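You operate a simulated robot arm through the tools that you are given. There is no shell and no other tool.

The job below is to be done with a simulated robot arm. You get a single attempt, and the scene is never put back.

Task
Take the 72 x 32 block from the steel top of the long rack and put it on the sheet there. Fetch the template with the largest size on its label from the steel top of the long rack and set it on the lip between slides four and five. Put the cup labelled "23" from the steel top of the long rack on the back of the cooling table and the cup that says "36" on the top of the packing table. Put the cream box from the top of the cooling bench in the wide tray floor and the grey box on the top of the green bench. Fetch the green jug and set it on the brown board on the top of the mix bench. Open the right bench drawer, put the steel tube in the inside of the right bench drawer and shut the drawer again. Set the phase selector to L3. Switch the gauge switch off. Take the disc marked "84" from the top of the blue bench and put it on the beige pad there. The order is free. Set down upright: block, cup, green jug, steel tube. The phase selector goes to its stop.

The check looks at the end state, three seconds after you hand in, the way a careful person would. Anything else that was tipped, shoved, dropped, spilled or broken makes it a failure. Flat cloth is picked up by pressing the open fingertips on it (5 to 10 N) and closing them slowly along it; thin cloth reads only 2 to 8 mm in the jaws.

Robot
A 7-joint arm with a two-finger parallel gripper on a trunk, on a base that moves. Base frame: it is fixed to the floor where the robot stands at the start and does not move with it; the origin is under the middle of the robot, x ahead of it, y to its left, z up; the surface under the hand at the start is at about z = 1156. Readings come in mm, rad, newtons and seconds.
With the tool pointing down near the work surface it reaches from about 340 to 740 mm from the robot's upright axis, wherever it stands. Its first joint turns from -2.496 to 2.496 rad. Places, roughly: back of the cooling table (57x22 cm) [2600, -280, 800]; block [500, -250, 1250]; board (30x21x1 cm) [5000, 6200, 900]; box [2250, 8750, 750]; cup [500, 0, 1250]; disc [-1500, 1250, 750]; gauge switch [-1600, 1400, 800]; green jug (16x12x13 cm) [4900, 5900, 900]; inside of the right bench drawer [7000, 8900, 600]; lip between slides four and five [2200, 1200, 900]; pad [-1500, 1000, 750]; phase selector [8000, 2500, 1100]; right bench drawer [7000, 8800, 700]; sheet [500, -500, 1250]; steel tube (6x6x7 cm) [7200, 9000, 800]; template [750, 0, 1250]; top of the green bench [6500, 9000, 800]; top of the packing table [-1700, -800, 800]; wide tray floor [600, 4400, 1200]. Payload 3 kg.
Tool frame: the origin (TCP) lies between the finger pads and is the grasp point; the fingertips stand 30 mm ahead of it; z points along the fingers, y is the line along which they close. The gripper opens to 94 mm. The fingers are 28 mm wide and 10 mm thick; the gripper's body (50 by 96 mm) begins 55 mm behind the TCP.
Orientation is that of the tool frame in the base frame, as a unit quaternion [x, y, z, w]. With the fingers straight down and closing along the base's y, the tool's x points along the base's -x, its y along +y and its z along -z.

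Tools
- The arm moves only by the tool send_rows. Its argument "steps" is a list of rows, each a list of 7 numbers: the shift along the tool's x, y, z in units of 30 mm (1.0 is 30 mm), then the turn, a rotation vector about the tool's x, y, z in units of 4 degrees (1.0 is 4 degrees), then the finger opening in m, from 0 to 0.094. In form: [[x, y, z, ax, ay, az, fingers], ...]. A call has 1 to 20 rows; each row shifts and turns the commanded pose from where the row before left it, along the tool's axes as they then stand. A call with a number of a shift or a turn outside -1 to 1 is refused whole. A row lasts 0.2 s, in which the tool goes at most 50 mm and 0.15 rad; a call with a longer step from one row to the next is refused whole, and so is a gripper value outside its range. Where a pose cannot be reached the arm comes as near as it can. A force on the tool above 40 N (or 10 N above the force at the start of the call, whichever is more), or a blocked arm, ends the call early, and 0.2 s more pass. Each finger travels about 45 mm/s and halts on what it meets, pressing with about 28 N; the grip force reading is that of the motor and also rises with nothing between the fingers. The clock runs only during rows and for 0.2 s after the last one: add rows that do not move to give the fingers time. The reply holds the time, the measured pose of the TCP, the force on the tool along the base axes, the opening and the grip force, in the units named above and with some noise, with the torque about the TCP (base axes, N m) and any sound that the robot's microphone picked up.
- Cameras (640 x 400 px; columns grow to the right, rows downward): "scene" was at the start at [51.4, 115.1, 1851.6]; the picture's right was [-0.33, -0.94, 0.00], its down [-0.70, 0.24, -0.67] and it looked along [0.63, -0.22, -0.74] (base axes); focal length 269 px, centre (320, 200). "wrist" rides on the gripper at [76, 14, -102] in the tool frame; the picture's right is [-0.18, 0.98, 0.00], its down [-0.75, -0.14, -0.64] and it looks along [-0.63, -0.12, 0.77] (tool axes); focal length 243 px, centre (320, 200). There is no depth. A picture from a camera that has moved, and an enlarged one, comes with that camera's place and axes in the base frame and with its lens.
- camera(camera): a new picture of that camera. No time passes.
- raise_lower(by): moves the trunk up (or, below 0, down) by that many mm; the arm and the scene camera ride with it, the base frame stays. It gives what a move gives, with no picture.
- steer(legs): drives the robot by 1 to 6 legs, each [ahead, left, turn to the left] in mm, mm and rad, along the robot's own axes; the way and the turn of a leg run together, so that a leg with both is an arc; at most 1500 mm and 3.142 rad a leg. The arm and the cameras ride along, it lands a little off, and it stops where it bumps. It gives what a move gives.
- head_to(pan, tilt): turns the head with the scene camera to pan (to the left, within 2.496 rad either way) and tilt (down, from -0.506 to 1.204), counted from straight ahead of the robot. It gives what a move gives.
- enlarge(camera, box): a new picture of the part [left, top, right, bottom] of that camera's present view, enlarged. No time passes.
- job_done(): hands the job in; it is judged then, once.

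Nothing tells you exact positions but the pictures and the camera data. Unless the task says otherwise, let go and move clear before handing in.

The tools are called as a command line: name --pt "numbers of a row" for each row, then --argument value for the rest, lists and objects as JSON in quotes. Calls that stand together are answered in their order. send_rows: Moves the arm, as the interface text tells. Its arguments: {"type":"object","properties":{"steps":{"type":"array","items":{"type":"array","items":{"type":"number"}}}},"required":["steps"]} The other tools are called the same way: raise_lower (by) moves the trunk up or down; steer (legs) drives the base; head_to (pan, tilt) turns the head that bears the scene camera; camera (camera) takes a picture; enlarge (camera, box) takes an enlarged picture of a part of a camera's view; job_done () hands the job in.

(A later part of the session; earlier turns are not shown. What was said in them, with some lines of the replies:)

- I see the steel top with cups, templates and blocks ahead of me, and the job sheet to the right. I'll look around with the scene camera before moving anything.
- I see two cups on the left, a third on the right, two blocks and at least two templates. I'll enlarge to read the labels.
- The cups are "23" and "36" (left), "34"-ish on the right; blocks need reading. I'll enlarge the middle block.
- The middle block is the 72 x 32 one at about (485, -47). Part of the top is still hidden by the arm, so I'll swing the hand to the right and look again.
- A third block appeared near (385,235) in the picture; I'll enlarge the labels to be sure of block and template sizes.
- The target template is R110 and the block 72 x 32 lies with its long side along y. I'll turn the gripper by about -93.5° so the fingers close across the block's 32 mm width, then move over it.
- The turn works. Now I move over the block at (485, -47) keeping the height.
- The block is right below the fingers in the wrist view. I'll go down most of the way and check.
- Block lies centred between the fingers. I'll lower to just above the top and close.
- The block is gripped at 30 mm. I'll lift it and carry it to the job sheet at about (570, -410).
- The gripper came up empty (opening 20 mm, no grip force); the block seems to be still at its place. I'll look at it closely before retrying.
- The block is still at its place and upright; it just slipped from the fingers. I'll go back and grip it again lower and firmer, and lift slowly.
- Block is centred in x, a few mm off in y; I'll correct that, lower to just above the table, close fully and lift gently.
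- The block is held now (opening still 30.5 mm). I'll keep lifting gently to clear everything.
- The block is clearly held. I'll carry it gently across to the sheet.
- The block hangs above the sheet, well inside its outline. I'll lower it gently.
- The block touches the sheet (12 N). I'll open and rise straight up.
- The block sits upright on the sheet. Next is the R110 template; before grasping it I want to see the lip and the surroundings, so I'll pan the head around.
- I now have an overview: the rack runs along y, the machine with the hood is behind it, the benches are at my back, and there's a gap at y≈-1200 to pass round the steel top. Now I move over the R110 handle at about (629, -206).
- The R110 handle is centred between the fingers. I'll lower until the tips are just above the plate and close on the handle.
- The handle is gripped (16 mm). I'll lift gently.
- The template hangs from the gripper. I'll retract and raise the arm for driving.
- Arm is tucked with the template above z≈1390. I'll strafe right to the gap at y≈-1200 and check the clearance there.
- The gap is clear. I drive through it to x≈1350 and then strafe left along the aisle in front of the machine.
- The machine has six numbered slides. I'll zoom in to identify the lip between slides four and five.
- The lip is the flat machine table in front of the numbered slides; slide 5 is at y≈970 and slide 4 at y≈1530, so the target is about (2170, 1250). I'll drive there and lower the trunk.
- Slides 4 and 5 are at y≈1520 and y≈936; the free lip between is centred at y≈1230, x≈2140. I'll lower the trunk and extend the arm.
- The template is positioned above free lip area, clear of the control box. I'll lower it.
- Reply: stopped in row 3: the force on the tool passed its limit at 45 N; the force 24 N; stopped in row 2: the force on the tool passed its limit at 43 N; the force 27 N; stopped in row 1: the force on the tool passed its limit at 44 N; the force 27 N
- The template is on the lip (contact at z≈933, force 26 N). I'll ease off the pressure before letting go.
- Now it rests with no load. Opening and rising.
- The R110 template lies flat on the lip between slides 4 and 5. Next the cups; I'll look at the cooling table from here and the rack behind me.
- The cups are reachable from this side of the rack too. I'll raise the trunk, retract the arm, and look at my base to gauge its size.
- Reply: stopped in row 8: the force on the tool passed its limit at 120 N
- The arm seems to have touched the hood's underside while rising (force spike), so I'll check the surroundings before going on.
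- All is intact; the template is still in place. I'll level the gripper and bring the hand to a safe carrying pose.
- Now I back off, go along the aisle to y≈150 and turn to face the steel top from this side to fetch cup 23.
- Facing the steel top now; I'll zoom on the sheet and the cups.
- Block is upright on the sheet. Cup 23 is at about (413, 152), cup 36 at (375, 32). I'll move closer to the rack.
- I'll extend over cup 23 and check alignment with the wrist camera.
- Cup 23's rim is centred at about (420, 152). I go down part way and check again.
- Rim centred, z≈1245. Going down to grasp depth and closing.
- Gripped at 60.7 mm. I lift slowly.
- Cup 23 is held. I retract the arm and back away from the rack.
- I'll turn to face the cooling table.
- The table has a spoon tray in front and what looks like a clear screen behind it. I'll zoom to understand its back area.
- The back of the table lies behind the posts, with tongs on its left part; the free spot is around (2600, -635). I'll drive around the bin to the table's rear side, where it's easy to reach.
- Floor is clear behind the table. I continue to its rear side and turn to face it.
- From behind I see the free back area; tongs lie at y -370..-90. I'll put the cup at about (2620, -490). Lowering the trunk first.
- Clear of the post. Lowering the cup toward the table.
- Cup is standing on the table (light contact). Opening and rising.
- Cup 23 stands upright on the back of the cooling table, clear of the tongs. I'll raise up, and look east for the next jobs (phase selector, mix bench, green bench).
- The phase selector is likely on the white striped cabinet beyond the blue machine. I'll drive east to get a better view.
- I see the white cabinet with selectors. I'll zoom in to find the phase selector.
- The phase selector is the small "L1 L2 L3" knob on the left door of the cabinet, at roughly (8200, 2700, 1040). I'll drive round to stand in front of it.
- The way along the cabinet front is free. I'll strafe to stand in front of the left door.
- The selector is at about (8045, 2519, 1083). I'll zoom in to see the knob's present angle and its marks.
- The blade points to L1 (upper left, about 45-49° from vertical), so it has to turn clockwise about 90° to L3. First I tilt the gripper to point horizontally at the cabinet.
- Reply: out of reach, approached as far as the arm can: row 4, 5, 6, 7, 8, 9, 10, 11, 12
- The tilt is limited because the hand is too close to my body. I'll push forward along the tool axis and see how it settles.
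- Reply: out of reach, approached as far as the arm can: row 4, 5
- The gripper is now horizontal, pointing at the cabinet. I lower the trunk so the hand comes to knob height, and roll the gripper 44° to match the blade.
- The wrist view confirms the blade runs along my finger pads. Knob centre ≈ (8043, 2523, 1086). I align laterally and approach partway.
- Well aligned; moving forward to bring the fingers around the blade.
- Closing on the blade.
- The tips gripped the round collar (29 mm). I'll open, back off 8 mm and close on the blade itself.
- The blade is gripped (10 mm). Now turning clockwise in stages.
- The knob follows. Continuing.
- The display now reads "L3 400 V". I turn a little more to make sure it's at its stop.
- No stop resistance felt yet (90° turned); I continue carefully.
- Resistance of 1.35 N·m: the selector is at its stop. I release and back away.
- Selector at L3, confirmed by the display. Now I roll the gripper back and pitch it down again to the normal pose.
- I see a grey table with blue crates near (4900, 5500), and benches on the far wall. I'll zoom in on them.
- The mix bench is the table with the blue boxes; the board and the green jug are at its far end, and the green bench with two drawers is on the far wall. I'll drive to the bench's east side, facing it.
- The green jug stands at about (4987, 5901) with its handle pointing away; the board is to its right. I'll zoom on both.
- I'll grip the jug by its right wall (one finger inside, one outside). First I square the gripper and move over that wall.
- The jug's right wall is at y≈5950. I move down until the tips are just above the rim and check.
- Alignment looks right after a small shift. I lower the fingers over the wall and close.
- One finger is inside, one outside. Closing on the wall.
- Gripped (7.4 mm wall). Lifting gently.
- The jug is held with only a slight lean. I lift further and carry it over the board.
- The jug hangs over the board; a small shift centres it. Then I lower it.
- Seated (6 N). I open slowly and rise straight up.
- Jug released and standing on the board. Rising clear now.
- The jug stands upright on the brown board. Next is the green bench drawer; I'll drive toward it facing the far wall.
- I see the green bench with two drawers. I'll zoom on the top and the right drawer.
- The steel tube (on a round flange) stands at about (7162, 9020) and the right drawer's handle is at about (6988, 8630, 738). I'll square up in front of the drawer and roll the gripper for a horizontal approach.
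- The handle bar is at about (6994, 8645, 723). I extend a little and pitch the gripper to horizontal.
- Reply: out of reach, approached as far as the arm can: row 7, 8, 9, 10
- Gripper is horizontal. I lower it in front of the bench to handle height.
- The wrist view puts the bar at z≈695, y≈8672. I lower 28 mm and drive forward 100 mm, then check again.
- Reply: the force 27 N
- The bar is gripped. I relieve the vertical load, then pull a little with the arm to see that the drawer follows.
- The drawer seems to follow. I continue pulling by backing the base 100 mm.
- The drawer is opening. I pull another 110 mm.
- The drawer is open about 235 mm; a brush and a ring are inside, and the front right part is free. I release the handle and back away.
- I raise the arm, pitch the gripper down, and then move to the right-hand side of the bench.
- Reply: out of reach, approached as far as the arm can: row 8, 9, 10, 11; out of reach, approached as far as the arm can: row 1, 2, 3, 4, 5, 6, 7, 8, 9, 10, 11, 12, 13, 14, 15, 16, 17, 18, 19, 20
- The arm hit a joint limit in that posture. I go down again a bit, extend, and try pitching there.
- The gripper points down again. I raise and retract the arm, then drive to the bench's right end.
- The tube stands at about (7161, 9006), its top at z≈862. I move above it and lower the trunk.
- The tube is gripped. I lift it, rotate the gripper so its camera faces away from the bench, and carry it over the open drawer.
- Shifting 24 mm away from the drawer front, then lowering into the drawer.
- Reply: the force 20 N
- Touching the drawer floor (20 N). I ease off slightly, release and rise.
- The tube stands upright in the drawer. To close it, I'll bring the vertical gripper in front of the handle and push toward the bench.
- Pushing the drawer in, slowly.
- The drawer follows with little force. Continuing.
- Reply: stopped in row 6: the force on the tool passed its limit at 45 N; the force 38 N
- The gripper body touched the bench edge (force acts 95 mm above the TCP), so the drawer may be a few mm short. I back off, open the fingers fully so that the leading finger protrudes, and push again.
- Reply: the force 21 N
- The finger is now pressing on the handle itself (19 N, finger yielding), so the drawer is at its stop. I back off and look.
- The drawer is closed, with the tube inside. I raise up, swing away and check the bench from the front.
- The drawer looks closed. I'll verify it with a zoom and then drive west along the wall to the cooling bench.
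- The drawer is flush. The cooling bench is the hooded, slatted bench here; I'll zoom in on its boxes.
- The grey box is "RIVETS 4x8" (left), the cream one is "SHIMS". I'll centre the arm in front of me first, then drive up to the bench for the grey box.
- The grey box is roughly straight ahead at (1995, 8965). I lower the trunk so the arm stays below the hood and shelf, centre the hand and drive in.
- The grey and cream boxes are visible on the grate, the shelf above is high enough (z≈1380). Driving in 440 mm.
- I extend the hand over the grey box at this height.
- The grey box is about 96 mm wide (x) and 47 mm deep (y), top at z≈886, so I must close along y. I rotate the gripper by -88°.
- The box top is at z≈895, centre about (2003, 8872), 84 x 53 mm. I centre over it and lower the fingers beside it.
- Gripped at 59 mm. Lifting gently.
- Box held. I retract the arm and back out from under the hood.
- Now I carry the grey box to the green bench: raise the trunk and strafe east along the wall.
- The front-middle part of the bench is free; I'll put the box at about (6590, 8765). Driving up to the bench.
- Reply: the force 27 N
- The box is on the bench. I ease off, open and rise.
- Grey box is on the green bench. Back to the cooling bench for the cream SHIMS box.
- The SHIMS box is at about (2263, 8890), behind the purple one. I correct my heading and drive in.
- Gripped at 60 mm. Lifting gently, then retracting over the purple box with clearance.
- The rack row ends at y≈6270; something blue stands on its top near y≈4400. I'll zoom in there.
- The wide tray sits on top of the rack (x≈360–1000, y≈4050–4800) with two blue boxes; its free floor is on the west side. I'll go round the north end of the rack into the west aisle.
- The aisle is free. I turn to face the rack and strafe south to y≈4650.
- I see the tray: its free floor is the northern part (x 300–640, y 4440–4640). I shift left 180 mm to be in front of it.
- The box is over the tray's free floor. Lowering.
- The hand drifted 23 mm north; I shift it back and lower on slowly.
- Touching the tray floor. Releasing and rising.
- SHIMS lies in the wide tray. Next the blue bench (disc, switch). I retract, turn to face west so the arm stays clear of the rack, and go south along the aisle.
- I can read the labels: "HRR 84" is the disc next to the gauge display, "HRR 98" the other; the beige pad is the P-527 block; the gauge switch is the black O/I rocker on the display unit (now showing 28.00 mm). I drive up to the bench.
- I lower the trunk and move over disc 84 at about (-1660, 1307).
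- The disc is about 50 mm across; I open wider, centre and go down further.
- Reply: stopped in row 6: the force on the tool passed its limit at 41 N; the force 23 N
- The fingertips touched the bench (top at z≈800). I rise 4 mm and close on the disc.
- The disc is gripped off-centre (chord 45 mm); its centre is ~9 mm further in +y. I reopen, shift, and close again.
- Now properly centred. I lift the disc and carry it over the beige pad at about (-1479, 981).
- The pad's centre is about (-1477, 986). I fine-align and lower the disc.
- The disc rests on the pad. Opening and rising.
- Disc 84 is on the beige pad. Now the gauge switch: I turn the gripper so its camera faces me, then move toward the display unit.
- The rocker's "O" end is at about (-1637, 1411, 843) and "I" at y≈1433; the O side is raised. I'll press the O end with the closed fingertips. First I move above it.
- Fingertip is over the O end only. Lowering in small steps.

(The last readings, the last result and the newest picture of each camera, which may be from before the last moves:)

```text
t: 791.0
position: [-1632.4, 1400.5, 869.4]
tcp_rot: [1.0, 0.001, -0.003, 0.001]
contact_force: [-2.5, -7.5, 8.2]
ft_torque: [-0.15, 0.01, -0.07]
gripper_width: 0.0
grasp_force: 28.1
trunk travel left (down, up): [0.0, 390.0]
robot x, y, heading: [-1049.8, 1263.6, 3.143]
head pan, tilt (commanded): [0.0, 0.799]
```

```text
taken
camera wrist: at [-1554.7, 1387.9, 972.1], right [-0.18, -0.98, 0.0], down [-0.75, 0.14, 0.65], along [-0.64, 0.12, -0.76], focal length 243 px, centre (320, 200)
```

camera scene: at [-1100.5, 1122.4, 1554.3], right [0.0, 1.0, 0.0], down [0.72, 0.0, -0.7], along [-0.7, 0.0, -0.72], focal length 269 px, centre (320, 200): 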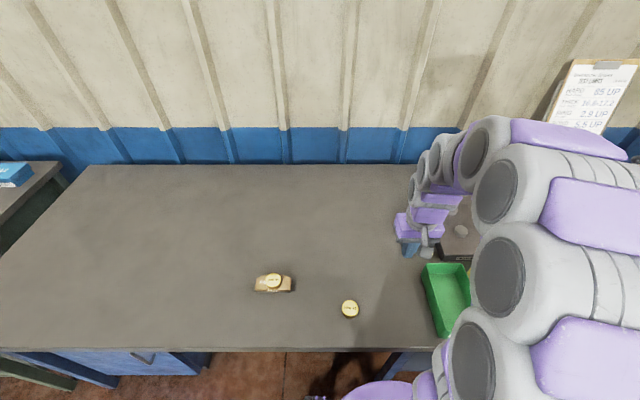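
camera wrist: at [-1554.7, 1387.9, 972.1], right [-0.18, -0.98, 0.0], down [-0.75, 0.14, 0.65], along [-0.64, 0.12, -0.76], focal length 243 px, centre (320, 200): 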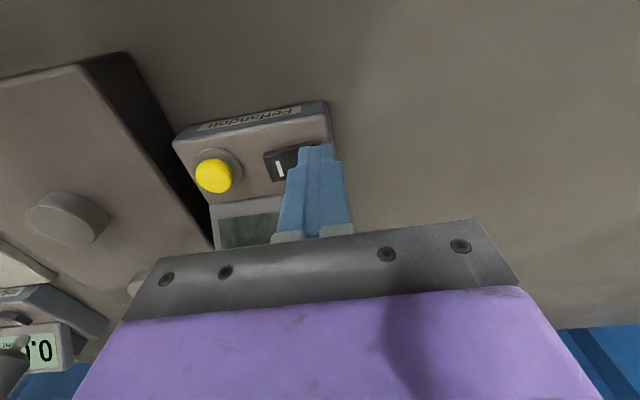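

The display went dark: the gauge is off. I press a touch more to be sure it latches, then rise.

send_rows --pt "0 0 0.06 0 0 0 0.0" --pt "0 0 0 0 0 0 0.0"

send_rows --pt "0 0 -0.3 0 0 0 0.0" --pt "0 0 -0.6 0 0 0 0.0" --pt "0 0 -0.9 0 0 0 0.0" --pt "0 0 0 0 0 0 0.0"

camera --camera "wrist"

enlarge --camera "wrist" --box '[200, 60, 360, 260]'

```text
t: 791.6
position: [-1631.9, 1401.5, 868.4]
tcp_rot: [1.0, 0.002, -0.004, 0.0]
contact_force: [-5.6, -11.2, 28.5]
ft_torque: [-0.03, -0.12, -0.03]
gripper_width: 0.1
grasp_force: 28.3
trunk travel left (down, up): [0.0, 390.0]
robot x, y, heading: [-1046.2, 1262.8, 3.138]
head pan, tilt (commanded): [0.0, 0.799]
```

```text
t: 792.6
position: [-1631.5, 1402.7, 921.5]
tcp_rot: [1.0, 0.001, -0.001, 0.001]
contact_force: [-0.3, 0.4, 0.5]
ft_torque: [0.01, 0.03, 0.02]
gripper_width: 0.2
grasp_force: 27.7
trunk travel left (down, up): [0.0, 390.0]
robot x, y, heading: [-1049.7, 1258.1, 3.143]
head pan, tilt (commanded): [0.0, 0.799]
```

```text
taken
camera wrist: at [-1554.1, 1389.6, 1024.2], right [-0.18, -0.98, 0.0], down [-0.75, 0.14, 0.64], along [-0.63, 0.12, -0.76], focal length 243 px, centre (320, 200)
```

wrist: 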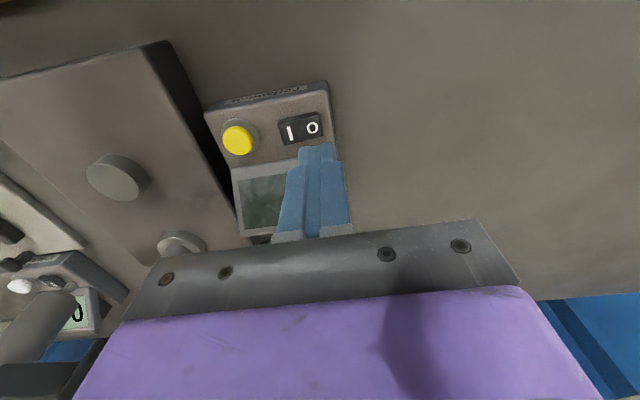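

```text
2.00 times, centred on (280, 160) of wrist
camera zoom: at [-1554.1, 1389.6, 1024.2], right [-0.18, -0.98, 0.0], down [-0.75, 0.14, 0.64], along [-0.63, 0.12, -0.76], focal length 485 px, centre (400, 280)
```

zoom: 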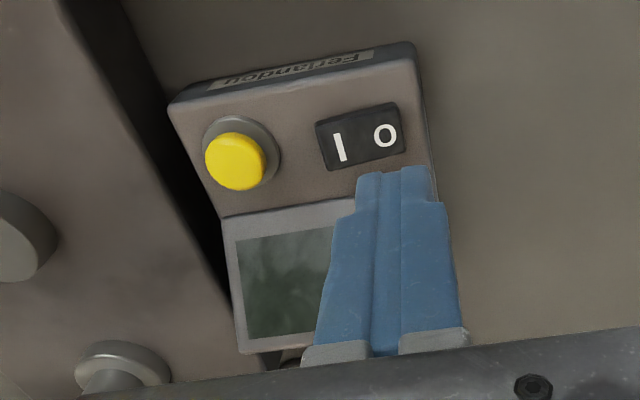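

The gauge is off. Last job: cup 36. I retract, raise up and drive back to the steel top.

send_rows --pt "0 0 -0.8 0 0 0 0.04" --pt "0.5 0.5 -0.5 0 0 0 0.06" --pt "0.6 0.6 -0.3 0 0 0 0.06" --pt "0.6 0.6 0 0 0 0 0.06" --pt "0.6 0.6 0 0 0 0 0.06" --pt "0.6 0.6 0 0 0 0 0.06" --pt "0.6 0.6 0 0 0 0 0.06" --pt "0.6 0.5 0 0 0 0 0.06"

raise_lower --by 300

steer --legs '[[-500, 0, 0], [0, 0, 3.14]]'

head_to --pan -0.6 --tilt 0.5

camera --camera "scene"

```text
t: 794.4
position: [-1507.6, 1284.7, 967.9]
tcp_rot: [1.0, 0.002, -0.002, 0.001]
contact_force: [0.7, 0.7, 0.1]
ft_torque: [-0.01, 0.04, -0.01]
gripper_width: 59.8
grasp_force: 0.1
trunk travel left (down, up): [0.0, 390.0]
robot x, y, heading: [-1050.2, 1261.8, 3.138]
head pan, tilt (commanded): [0.0, 0.799]
```

```text
t: 797.4
position: [-1508.5, 1284.6, 1269.4]
tcp_rot: [1.0, 0.001, -0.002, 0.001]
contact_force: [-0.1, 0.9, -0.1]
ft_torque: [0.06, 0.02, 0.01]
gripper_width: 60.0
grasp_force: 0.0
trunk travel left (down, up): [-300.0, 90.0]
robot x, y, heading: [-1048.2, 1259.2, 3.141]
head pan, tilt (commanded): [0.0, 0.799]
```

```text
t: 807.7
position: [-99.0, 1243.0, 1268.1]
tcp_rot: [-0.009, 1.0, 0.0, 0.002]
contact_force: [-0.2, -0.8, -0.1]
ft_torque: [0.01, -0.02, 0.01]
gripper_width: 60.1
grasp_force: 0.1
trunk travel left (down, up): [-300.0, 90.0]
robot x, y, heading: [-560.0, 1260.1, 0.016]
head pan, tilt (commanded): [0.0, 0.799]
```

```text
t: 808.7
position: [-99.9, 1242.1, 1268.8]
tcp_rot: [-0.009, 1.0, 0.001, 0.003]
contact_force: [0.2, 0.6, 0.1]
ft_torque: [-0.01, -0.01, 0.02]
gripper_width: 59.8
grasp_force: 0.0
trunk travel left (down, up): [-300.0, 90.0]
robot x, y, heading: [-564.6, 1260.8, 0.008]
head pan, tilt (commanded): [-0.6, 0.499]
```

```text
taken
camera scene: at [-509.8, 1352.0, 1880.1], right [-0.55, -0.83, 0.0], down [-0.4, 0.26, -0.88], along [0.73, -0.49, -0.48], focal length 269 px, centre (320, 200)
```

scene: 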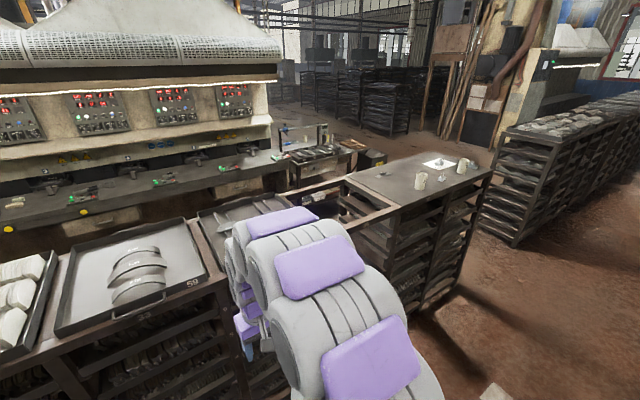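

I raise the arm above cup height, then strafe to the steel top for cup 36.

send_rows --pt "0 0 -0.8 0 0 0 0.094" --pt "0 0 -1 0 0 0 0.094" --pt "0 0 -1 0 0 0 0.094" --pt "0 0 -1 0 0 0 0.094" --pt "0 0 -0.8 0 0 0 0.094"

steer --legs '[[0, -1230, 0], [400, 0, 0]]'

head_to --pan 0.0 --tilt 0.8

camera --camera "scene"

camera --camera "wrist"

```text
t: 809.9
position: [-101.0, 1242.4, 1408.0]
tcp_rot: [-0.009, 1.0, 0.001, 0.002]
contact_force: [0.2, -0.2, 0.1]
ft_torque: [0.0, 0.02, 0.0]
gripper_width: 93.9
grasp_force: 0.1
trunk travel left (down, up): [-300.0, 90.0]
robot x, y, heading: [-559.4, 1265.8, 0.009]
head pan, tilt (commanded): [-0.6, 0.499]
```

```text
t: 818.2
position: [325.0, 32.4, 1408.2]
tcp_rot: [-0.012, 1.0, 0.001, 0.003]
contact_force: [0.8, 0.3, 0.3]
ft_torque: [-0.03, 0.03, -0.01]
gripper_width: 94.1
grasp_force: 0.0
trunk travel left (down, up): [-300.0, 90.0]
robot x, y, heading: [-137.2, 47.7, 0.022]
head pan, tilt (commanded): [-0.6, 0.499]
```

```text
t: 819.2
position: [323.1, 31.5, 1408.6]
tcp_rot: [-0.012, 1.0, 0.001, 0.003]
contact_force: [-0.5, 0.0, 0.1]
ft_torque: [-0.03, 0.01, -0.04]
gripper_width: 94.2
grasp_force: 0.0
trunk travel left (down, up): [-300.0, 90.0]
robot x, y, heading: [-134.2, 50.2, 0.022]
head pan, tilt (commanded): [0.0, 0.799]
```

```text
taken
camera scene: at [-82.2, 190.7, 1854.1], right [0.02, -1.0, 0.0], down [-0.72, -0.01, -0.7], along [0.7, 0.01, -0.72], focal length 269 px, centre (320, 200)
```

scene: 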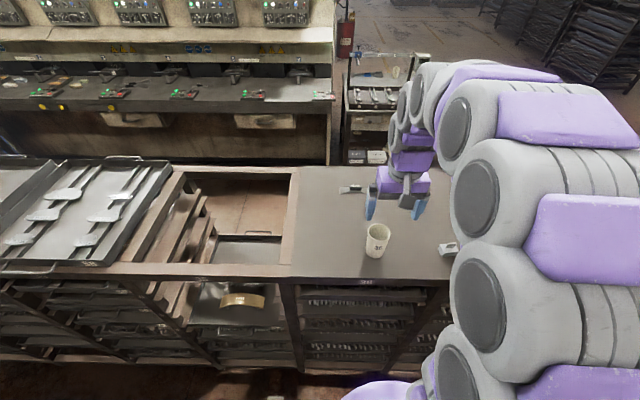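

```text
taken
camera wrist: at [247.0, 45.2, 1511.3], right [0.16, 0.99, 0.0], down [0.75, -0.12, 0.65], along [0.64, -0.1, -0.76], focal length 243 px, centre (320, 200)
```

wrist: 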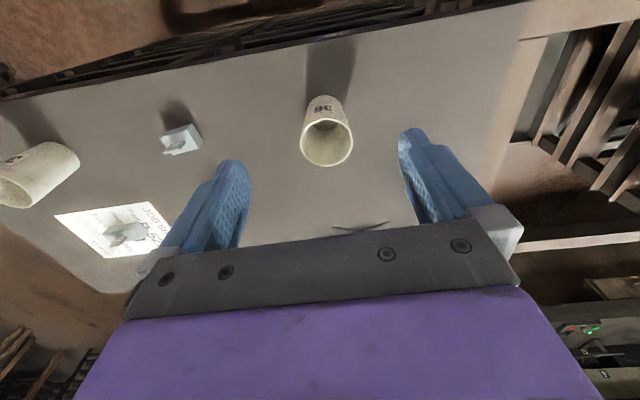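

Cup 36's rim centre is about (377, 33). I move above, go down and check.

send_rows --pt "-0.9 0.03 0 0 0 0 0.094" --pt "-0.9 0.03 0 0 0 0 0.094" --pt "0 0 0.7 0 0 0 0.094" --pt "0 0 0.9 0 0 0 0.094" --pt "0 0 0.7 0 0 0 0.094" --pt "0 0 0 0 0 0 0.094"

camera --camera "wrist"

```text
t: 820.6
position: [377.5, 35.4, 1339.8]
tcp_rot: [-0.012, 1.0, 0.002, 0.003]
contact_force: [-0.6, -0.5, -0.2]
ft_torque: [-0.01, 0.02, 0.0]
gripper_width: 94.0
grasp_force: 0.1
trunk travel left (down, up): [-300.0, 90.0]
robot x, y, heading: [-135.1, 47.4, 0.024]
head pan, tilt (commanded): [0.0, 0.799]
```

```text
taken
camera wrist: at [300.8, 48.4, 1442.4], right [0.16, 0.99, 0.0], down [0.75, -0.12, 0.65], along [0.64, -0.1, -0.76], focal length 243 px, centre (320, 200)
```

wrist: 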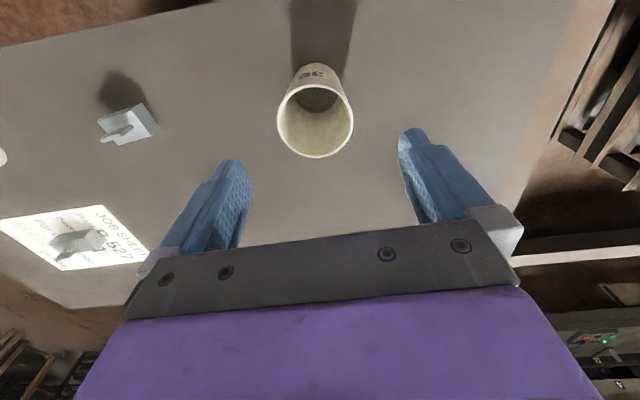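

send_rows --pt "-0.1 -0.12 0.8 0 0 0 0.094" --pt "0 0 0.9 0 0 0 0.094" --pt "0 0 0.9 0 0 0 0.094" --pt "0 0 0.8 0 0 0 0.094" --pt "0 0 0.33 0 0 0 0.094" --pt "0 0 0 0 0 0 0.0" --pt "0 0 0 0 0 0 0.0" --pt "0 0 0 0 0 0 0.0" --pt "0 0 0 0 0 0 0.0" --pt "0 0 0 0 0 0 0.0"

camera --camera "wrist"

```text
t: 822.8
position: [383.5, 33.7, 1228.1]
tcp_rot: [-0.011, 1.0, 0.001, 0.003]
contact_force: [0.7, 0.3, 0.7]
ft_torque: [0.02, -0.03, -0.01]
gripper_width: 60.8
grasp_force: 27.7
trunk travel left (down, up): [-300.0, 90.0]
robot x, y, heading: [-133.5, 48.4, 0.023]
head pan, tilt (commanded): [0.0, 0.799]
```

```text
taken
camera wrist: at [306.4, 45.9, 1331.0], right [0.16, 0.99, 0.0], down [0.75, -0.12, 0.65], along [0.64, -0.1, -0.76], focal length 243 px, centre (320, 200)
```

wrist: 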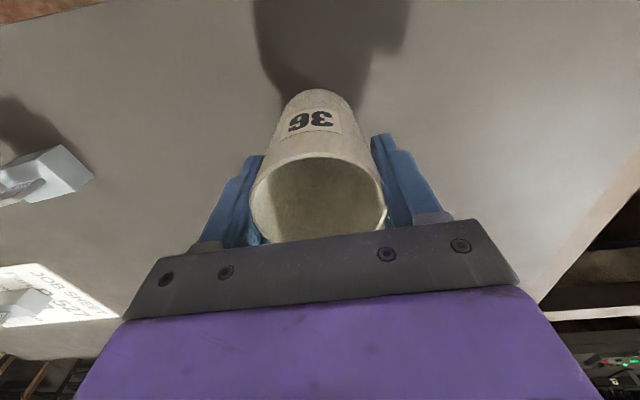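

Cup 36 is gripped (60.8 mm). Lifting and retracting.

send_rows --pt "0 0 -0.1 0 0 0 0.0" --pt "0 0 -0.2 0 0 0 0.0" --pt "0 0 -0.3 0 0 0 0.0" --pt "0 0 -0.4 0 0 0 0.0" --pt "0 0 -0.5 0 0 0 0.0" --pt "0 0 -0.6 0 0 0 0.0" --pt "0 0 -0.6 0 0 0 0.0" --pt "0 0 -0.6 0 0 0 0.0" --pt "0 0 -0.6 0 0 0 0.0" --pt "0 0 -0.6 0 0 0 0.0" --pt "0 0 -0.4 0 0 0 0.0" --pt "0.3 0 -0.2 0 0 0 0.0" --pt "0.6 0 0 0 0 0 0.0" --pt "0.6 0 0 0 0 0 0.0" --pt "0.6 0 0 0 0 0 0.0" --pt "0.3 0 0 0 0 0 0.0"

camera --camera "wrist"

steer --legs '[[-300, 0, 0]]'

head_to --pan -2.4 --tilt 0.6

camera --camera "scene"

```text
t: 826.2
position: [309.2, 30.1, 1380.5]
tcp_rot: [-0.013, 1.0, 0.0, 0.004]
contact_force: [-0.7, 0.3, -0.2]
ft_torque: [0.01, -0.04, 0.01]
gripper_width: 61.0
grasp_force: 27.9
trunk travel left (down, up): [-300.0, 90.0]
robot x, y, heading: [-137.7, 48.9, 0.019]
head pan, tilt (commanded): [0.0, 0.799]
```

```text
taken
camera wrist: at [232.1, 42.8, 1483.5], right [0.16, 0.99, 0.0], down [0.75, -0.12, 0.65], along [0.64, -0.1, -0.76], focal length 243 px, centre (320, 200)
```

wrist: 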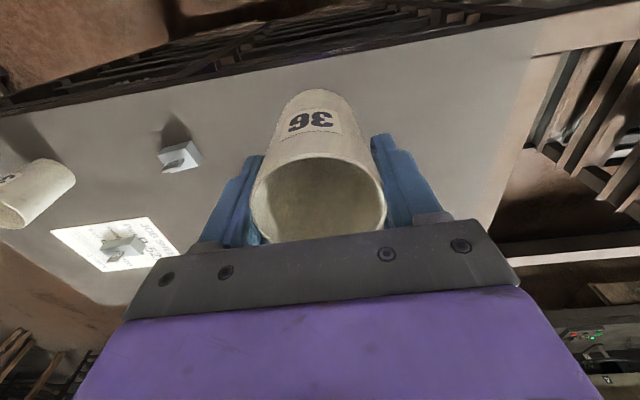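

```text
t: 828.2
position: [6.6, 22.1, 1380.3]
tcp_rot: [-0.009, 1.0, 0.001, 0.003]
contact_force: [-0.1, -0.6, 0.1]
ft_torque: [0.02, -0.01, -0.01]
gripper_width: 61.1
grasp_force: 28.6
trunk travel left (down, up): [-300.0, 90.0]
robot x, y, heading: [-440.3, 43.7, 0.016]
head pan, tilt (commanded): [0.0, 0.799]
```

```text
t: 830.4
position: [6.8, 21.5, 1380.7]
tcp_rot: [-0.01, 1.0, 0.001, 0.003]
contact_force: [0.6, 0.7, -0.7]
ft_torque: [-0.02, -0.01, 0.02]
gripper_width: 60.9
grasp_force: 28.2
trunk travel left (down, up): [-300.0, 90.0]
robot x, y, heading: [-438.7, 42.7, 0.016]
head pan, tilt (commanded): [-2.4, 0.6]
```

```text
taken
camera scene: at [-527.5, 123.1, 1871.3], right [-0.69, 0.73, 0.0], down [0.41, 0.39, -0.83], along [-0.6, -0.57, -0.56], focal length 269 px, centre (320, 200)
```

scene: 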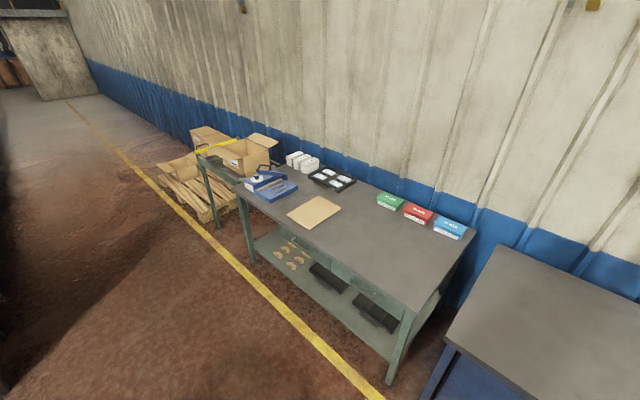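

The packing table's right front area is free around (-1540, -320). I turn round and drive to it.

steer --legs '[[0, 0, 3.126], [0, 360, 0], [590, 0, 0]]'

head_to --pan 0.0 --tilt 0.8

camera --camera "scene"

```text
t: 842.9
position: [-1470.2, -263.4, 1380.7]
tcp_rot: [1.0, -0.019, -0.002, -0.003]
contact_force: [-1.3, -0.3, 0.1]
ft_torque: [-0.01, 0.01, 0.0]
gripper_width: 60.7
grasp_force: 28.1
trunk travel left (down, up): [-300.0, 90.0]
robot x, y, heading: [-1028.9, -298.9, 3.091]
head pan, tilt (commanded): [-2.4, 0.6]
```

```text
t: 845.1
position: [-1468.5, -250.5, 1380.6]
tcp_rot: [1.0, -0.02, -0.004, 0.001]
contact_force: [-0.4, -0.2, -1.4]
ft_torque: [-0.01, 0.01, 0.04]
gripper_width: 60.9
grasp_force: 28.3
trunk travel left (down, up): [-300.0, 90.0]
robot x, y, heading: [-1028.2, -300.2, 3.102]
head pan, tilt (commanded): [0.0, 0.799]
```

```text
taken
camera scene: at [-1086.2, -431.9, 1854.3], right [0.05, 1.0, 0.0], down [0.72, -0.03, -0.7], along [-0.7, 0.03, -0.72], focal length 269 px, centre (320, 200)
```

scene: 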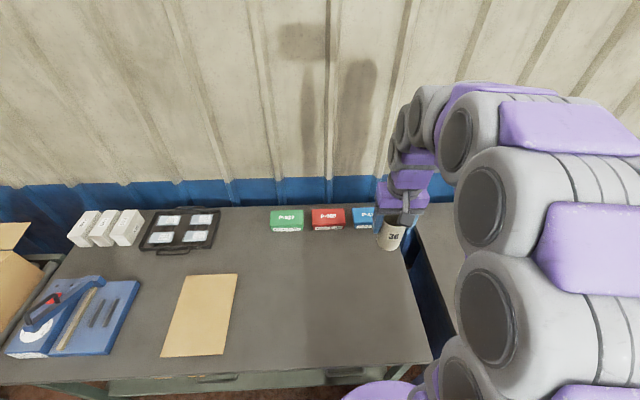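

I lower the trunk and move over the free area at about (-1530, -330).

raise_lower --by -300

send_rows --pt "-0.2 0.3 0 0 0 0 0.0" --pt "-0.4 0.55 0 0 0 0 0.0" --pt "-0.4 0.55 0 0 0 0 0.0" --pt "-0.4 0.55 0 0 0 0 0.0" --pt "-0.4 0.55 0 0 0 0 0.0" --pt "-0.2 0.25 0 0 0 0 0.0" --pt "0 0 0 0 0 0 0.0" --pt "0 0 0 0 0 0 0.0"

camera --camera "scene"

camera --camera "wrist"

```text
t: 848.1
position: [-1468.5, -253.7, 1081.8]
tcp_rot: [1.0, -0.02, -0.004, 0.0]
contact_force: [0.2, -0.1, 0.0]
ft_torque: [-0.04, 0.03, 0.01]
gripper_width: 61.1
grasp_force: 27.6
trunk travel left (down, up): [0.0, 390.0]
robot x, y, heading: [-1026.5, -299.5, 3.097]
head pan, tilt (commanded): [0.0, 0.799]
```

```text
t: 849.9
position: [-1531.8, -334.8, 1083.5]
tcp_rot: [1.0, -0.02, -0.004, 0.0]
contact_force: [0.6, 0.8, -0.7]
ft_torque: [-0.01, 0.03, -0.02]
gripper_width: 60.7
grasp_force: 28.1
trunk travel left (down, up): [0.0, 390.0]
robot x, y, heading: [-1026.5, -294.2, 3.1]
head pan, tilt (commanded): [0.0, 0.799]
```

```text
taken
camera scene: at [-1086.4, -435.7, 1554.0], right [0.05, 1.0, 0.0], down [0.72, -0.03, -0.7], along [-0.69, 0.03, -0.72], focal length 269 px, centre (320, 200)
```

scene: 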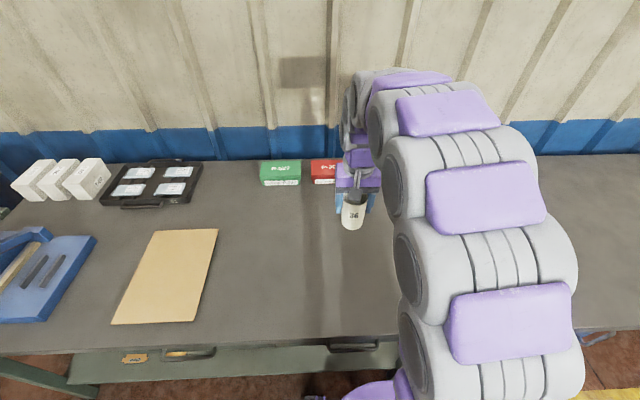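

```text
taken
camera wrist: at [-1455.1, -351.3, 1185.8], right [-0.22, -0.97, 0.0], down [-0.74, 0.17, 0.65], along [-0.63, 0.14, -0.76], focal length 243 px, centre (320, 200)
```

wrist: 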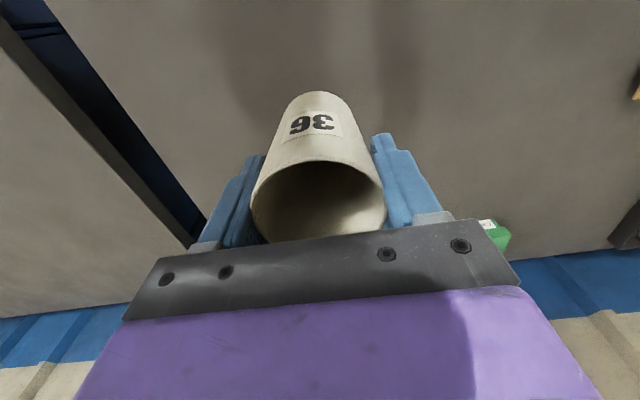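

The table below is free. Lowering the cup.

send_rows --pt "0 0 0.3 0 0 0 0.0" --pt "0 0 0.6 0 0 0 0.0" --pt "0 0 0.6 0 0 0 0.0" --pt "0 0 0.6 0 0 0 0.0" --pt "0 0 0.6 0 0 0 0.0" --pt "0 0 0.6 0 0 0 0.0" --pt "0 0 0.6 0 0 0 0.0" --pt "0 0 0.6 0 0 0 0.0" --pt "0 0 0.6 0 0 0 0.0" --pt "0 0 0.5 0 0 0 0.0" --pt "0 0 0.3 0 0 0 0.0" --pt "0 0 0 0 0 0 0.0"

camera --camera "wrist"

camera --camera "scene"

```text
t: 852.5
position: [-1533.7, -333.9, 905.1]
tcp_rot: [1.0, -0.02, -0.004, -0.001]
contact_force: [-0.2, 0.3, -0.5]
ft_torque: [0.0, -0.03, -0.02]
gripper_width: 61.2
grasp_force: 27.5
trunk travel left (down, up): [0.0, 390.0]
robot x, y, heading: [-1029.7, -297.2, 3.095]
head pan, tilt (commanded): [0.0, 0.799]
```

```text
taken
camera wrist: at [-1456.1, -350.1, 1007.7], right [-0.22, -0.97, 0.0], down [-0.74, 0.17, 0.65], along [-0.63, 0.14, -0.76], focal length 243 px, centre (320, 200)
```

wrist: 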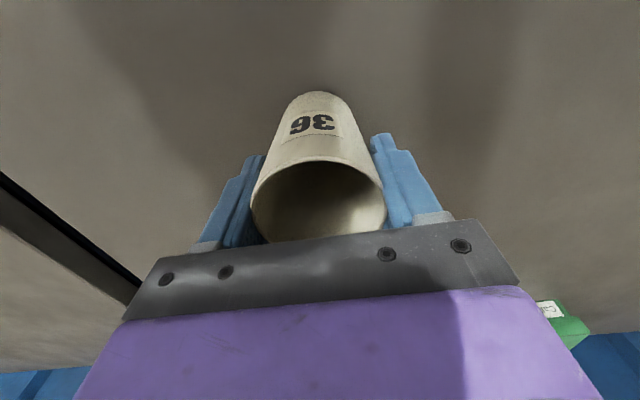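

```text
taken
camera scene: at [-1086.8, -435.7, 1554.0], right [0.05, 1.0, 0.0], down [0.72, -0.03, -0.7], along [-0.69, 0.03, -0.72], focal length 269 px, centre (320, 200)
```

scene: 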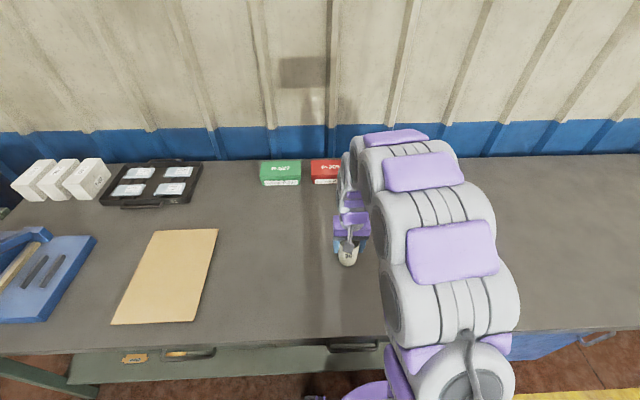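

send_rows --pt "0 0 0.2 0 0 0 0.0" --pt "0 0 0.15 0 0 0 0.0" --pt "0 0 0.1 0 0 0 0.0" --pt "0 0 0 0 0 0 0.0"

```text
t: 853.5
position: [-1531.6, -333.4, 892.8]
tcp_rot: [1.0, -0.019, -0.003, -0.001]
contact_force: [0.7, -0.6, 6.3]
ft_torque: [-0.16, 0.0, -0.01]
gripper_width: 61.1
grasp_force: 28.5
trunk travel left (down, up): [0.0, 390.0]
robot x, y, heading: [-1028.2, -301.1, 3.094]
head pan, tilt (commanded): [0.0, 0.799]
```

enlarge --camera "scene" --box '[300, 220, 400, 290]'

send_rows --pt "0 0 -0.03 0 0 0 0.0" --pt "0 0 0 0 0 0 0.065" --pt "0 0 0 0 0 0 0.08" --pt "0 0 0 0 0 0 0.094" --pt "0 0 0 0 0 0 0.094" --pt "0 0 -0.3 0 0 0 0.094" --pt "0 0 -0.6 0 0 0 0.094" --pt "0 0 -0.9 0 0 0 0.094" --pt "0 0 -0.9 0 0 0 0.094" --pt "0 0 -0.9 0 0 0 0.094" --pt "0 0 -0.9 0 0 0 0.094" --pt "0 0 -0.9 0 0 0 0.094" --pt "0 0 -0.9 0 0 0 0.094"

camera --camera "wrist"

camera --camera "scene"

```text
5.71 times, centred on (350, 255) of scene
camera zoom: at [-1085.9, -435.6, 1554.1], right [0.05, 1.0, 0.0], down [0.72, -0.03, -0.7], along [-0.7, 0.03, -0.72], focal length 1536 px, centre (149, -114)
```

zoom: 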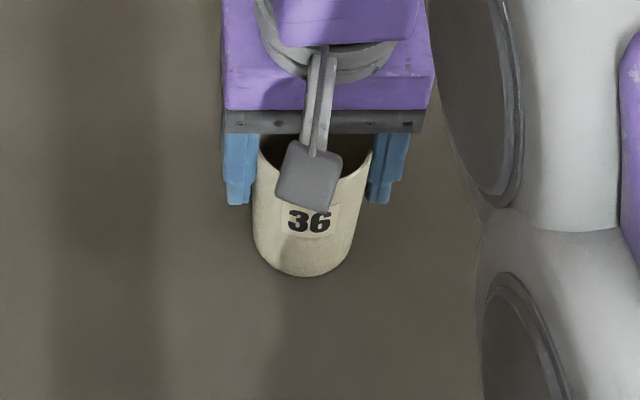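

```text
t: 856.3
position: [-1530.1, -333.6, 1081.9]
tcp_rot: [1.0, -0.019, -0.003, -0.001]
contact_force: [0.5, 0.5, 0.2]
ft_torque: [0.01, -0.01, 0.03]
gripper_width: 93.9
grasp_force: 0.0
trunk travel left (down, up): [0.0, 390.0]
robot x, y, heading: [-1022.1, -295.3, 3.093]
head pan, tilt (commanded): [0.0, 0.799]
```

```text
taken
camera wrist: at [-1452.4, -350.8, 1184.4], right [-0.22, -0.97, 0.0], down [-0.74, 0.17, 0.65], along [-0.63, 0.14, -0.76], focal length 243 px, centre (320, 200)
```

wrist: 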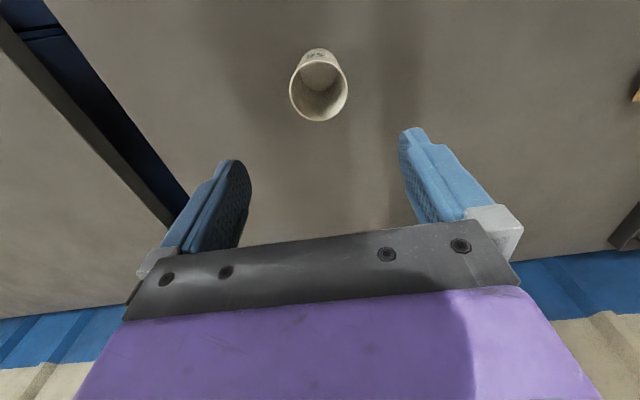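

```text
taken
camera scene: at [-1085.9, -435.6, 1554.1], right [0.05, 1.0, 0.0], down [0.72, -0.03, -0.7], along [-0.7, 0.03, -0.72], focal length 269 px, centre (320, 200)
```

scene: 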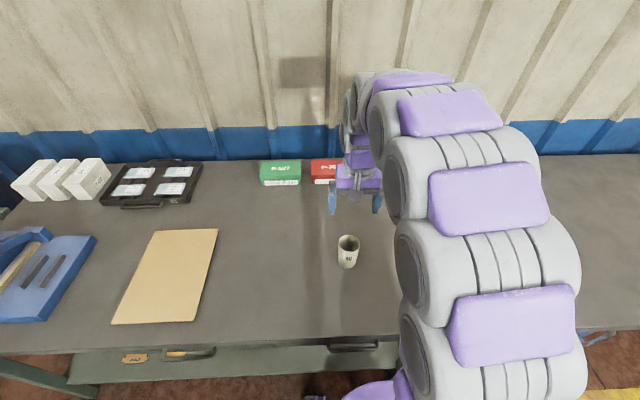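

Cup 36 stands upright on the packing table. I move the arm clear and take a last look at the blue bench and the steel top before handing in.

raise_lower --by 300

steer --legs '[[-450, 0, 0.04]]'

head_to --pan -0.9 --tilt 0.45

camera --camera "scene"

head_to --pan 2.4 --tilt 0.6

camera --camera "scene"

```text
t: 859.3
position: [-1530.4, -335.0, 1381.7]
tcp_rot: [1.0, -0.019, -0.004, 0.0]
contact_force: [0.4, -0.1, -0.3]
ft_torque: [0.0, 0.0, 0.03]
gripper_width: 94.1
grasp_force: 0.1
trunk travel left (down, up): [-300.0, 90.0]
robot x, y, heading: [-1025.0, -299.4, 3.099]
head pan, tilt (commanded): [0.0, 0.799]
```

```text
t: 862.0
position: [-1079.2, -365.7, 1381.9]
tcp_rot: [1.0, 0.001, -0.004, 0.0]
contact_force: [-0.2, -0.5, -0.4]
ft_torque: [-0.01, 0.05, -0.01]
gripper_width: 93.9
grasp_force: 0.1
trunk travel left (down, up): [-300.0, 90.0]
robot x, y, heading: [-578.7, -307.8, 3.135]
head pan, tilt (commanded): [0.0, 0.799]
```

```text
t: 863.2
position: [-1077.4, -365.7, 1383.1]
tcp_rot: [1.0, 0.002, -0.005, 0.001]
contact_force: [-0.4, -0.1, 0.4]
ft_torque: [0.01, -0.01, -0.01]
gripper_width: 93.7
grasp_force: 0.0
trunk travel left (down, up): [-300.0, 90.0]
robot x, y, heading: [-579.0, -306.6, 3.134]
head pan, tilt (commanded): [-0.901, 0.45]
```

```text
taken
camera scene: at [-608.9, -377.6, 1884.5], right [0.79, 0.62, 0.0], down [0.27, -0.34, -0.9], along [-0.56, 0.71, -0.44], focal length 269 px, centre (320, 200)
```

scene: 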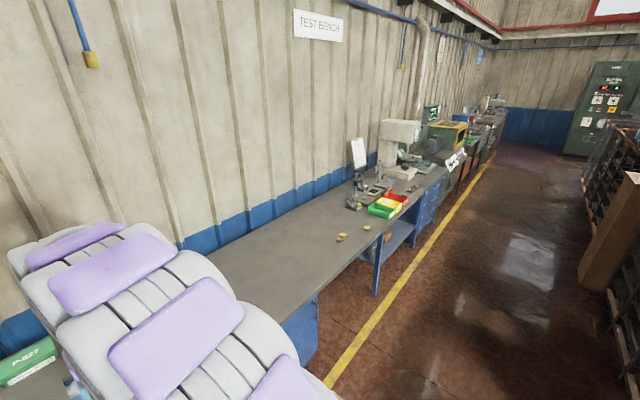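

```text
t: 866.0
position: [-1078.4, -365.4, 1381.4]
tcp_rot: [1.0, 0.001, -0.005, 0.0]
contact_force: [0.1, 0.6, 0.6]
ft_torque: [0.0, -0.03, -0.03]
gripper_width: 94.0
grasp_force: 0.0
trunk travel left (down, up): [-300.0, 90.0]
robot x, y, heading: [-575.6, -309.9, 3.138]
head pan, tilt (commanded): [2.4, 0.6]
```

```text
taken
camera scene: at [-486.9, -510.1, 1871.1], right [-0.68, -0.73, 0.0], down [-0.41, 0.38, -0.83], along [0.61, -0.56, -0.56], focal length 269 px, centre (320, 200)
```

scene: 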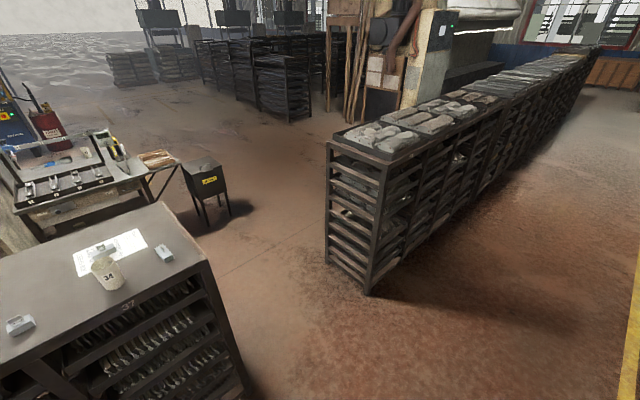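

enlarge --camera "scene" --box '[0, 120, 200, 300]'

head_to --pan -0.9 --tilt 0.45

enlarge --camera "scene" --box '[320, 180, 420, 250]'

```text
2.22 times, centred on (100, 210) of scene
camera zoom: at [-486.9, -510.1, 1871.1], right [-0.68, -0.73, 0.0], down [-0.41, 0.38, -0.83], along [0.61, -0.56, -0.56], focal length 597 px, centre (809, 178)
```

zoom: 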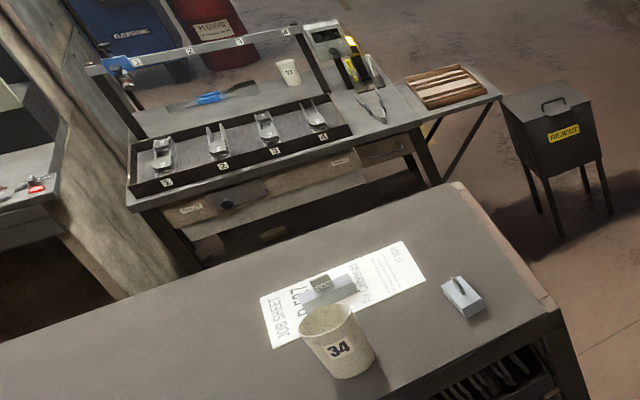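

```text
t: 868.8
position: [-1077.4, -364.6, 1380.7]
tcp_rot: [1.0, 0.002, -0.004, 0.0]
contact_force: [-0.7, 0.0, 0.5]
ft_torque: [0.02, 0.0, 0.01]
gripper_width: 94.0
grasp_force: 0.1
trunk travel left (down, up): [-300.0, 90.0]
robot x, y, heading: [-575.8, -306.0, 3.136]
head pan, tilt (commanded): [-0.901, 0.45]
```

```text
5.71 times, centred on (370, 215) of scene
camera zoom: at [-608.8, -377.5, 1884.6], right [0.79, 0.62, 0.0], down [0.27, -0.34, -0.9], along [-0.56, 0.71, -0.44], focal length 1536 px, centre (34, 114)
```

zoom: 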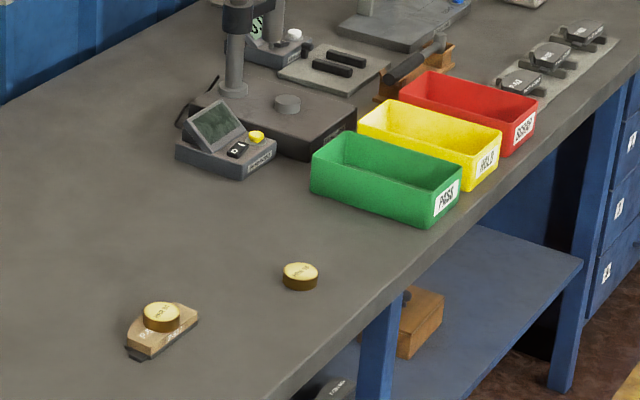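

Everything I can see is in order: cup 23 is on the cooling table, the block is on the sheet, the disc is on the pad, the gauge is dark and cup 36 stands on the packing table. The arm is clear, so I hand the job in.

job_done

```text
The job is handed in.
```

I did every item on the list and handed the job in; I don't have the result of the check.

| Task | End state |
|---|---|
| 72 x 32 block | Upright on the job sheet |
| Largest template (R110) | Flat on the lip between slides four and five |
| Cup 23 | Upright on the back of the cooling table |
| Cup 36 | Upright on the packing table |
| Cream box (SHIMS) | On the wide tray floor |
| Grey box (RIVETS 4x8) | On the green bench |
| Green jug | Upright on the brown board |
| Steel tube | Upright in the right bench drawer, which is shut |
| Phase selector | At its stop; the display reads L3 |
| Gauge switch | Off; the display is dark |
| Disc 84 | On the beige pad (P-527) |

Before handing in I looked again at the block, cup 23, the disc and the gauge. The other items I checked only right after placing them.

These things went wrong along the way:
- **Hood contact:** the arm seems to have struck the underside of the machine's hood after I set the template, with a force spike of 120 N. I saw no damage, and the template stayed in place.
- **Block slip:** the block slipped out of the fingers on the first try. It stayed upright, and the second grip held.
- **Bench edge:** the gripper body pressed on the green bench's edge at about 45 N while I was closing the drawer.
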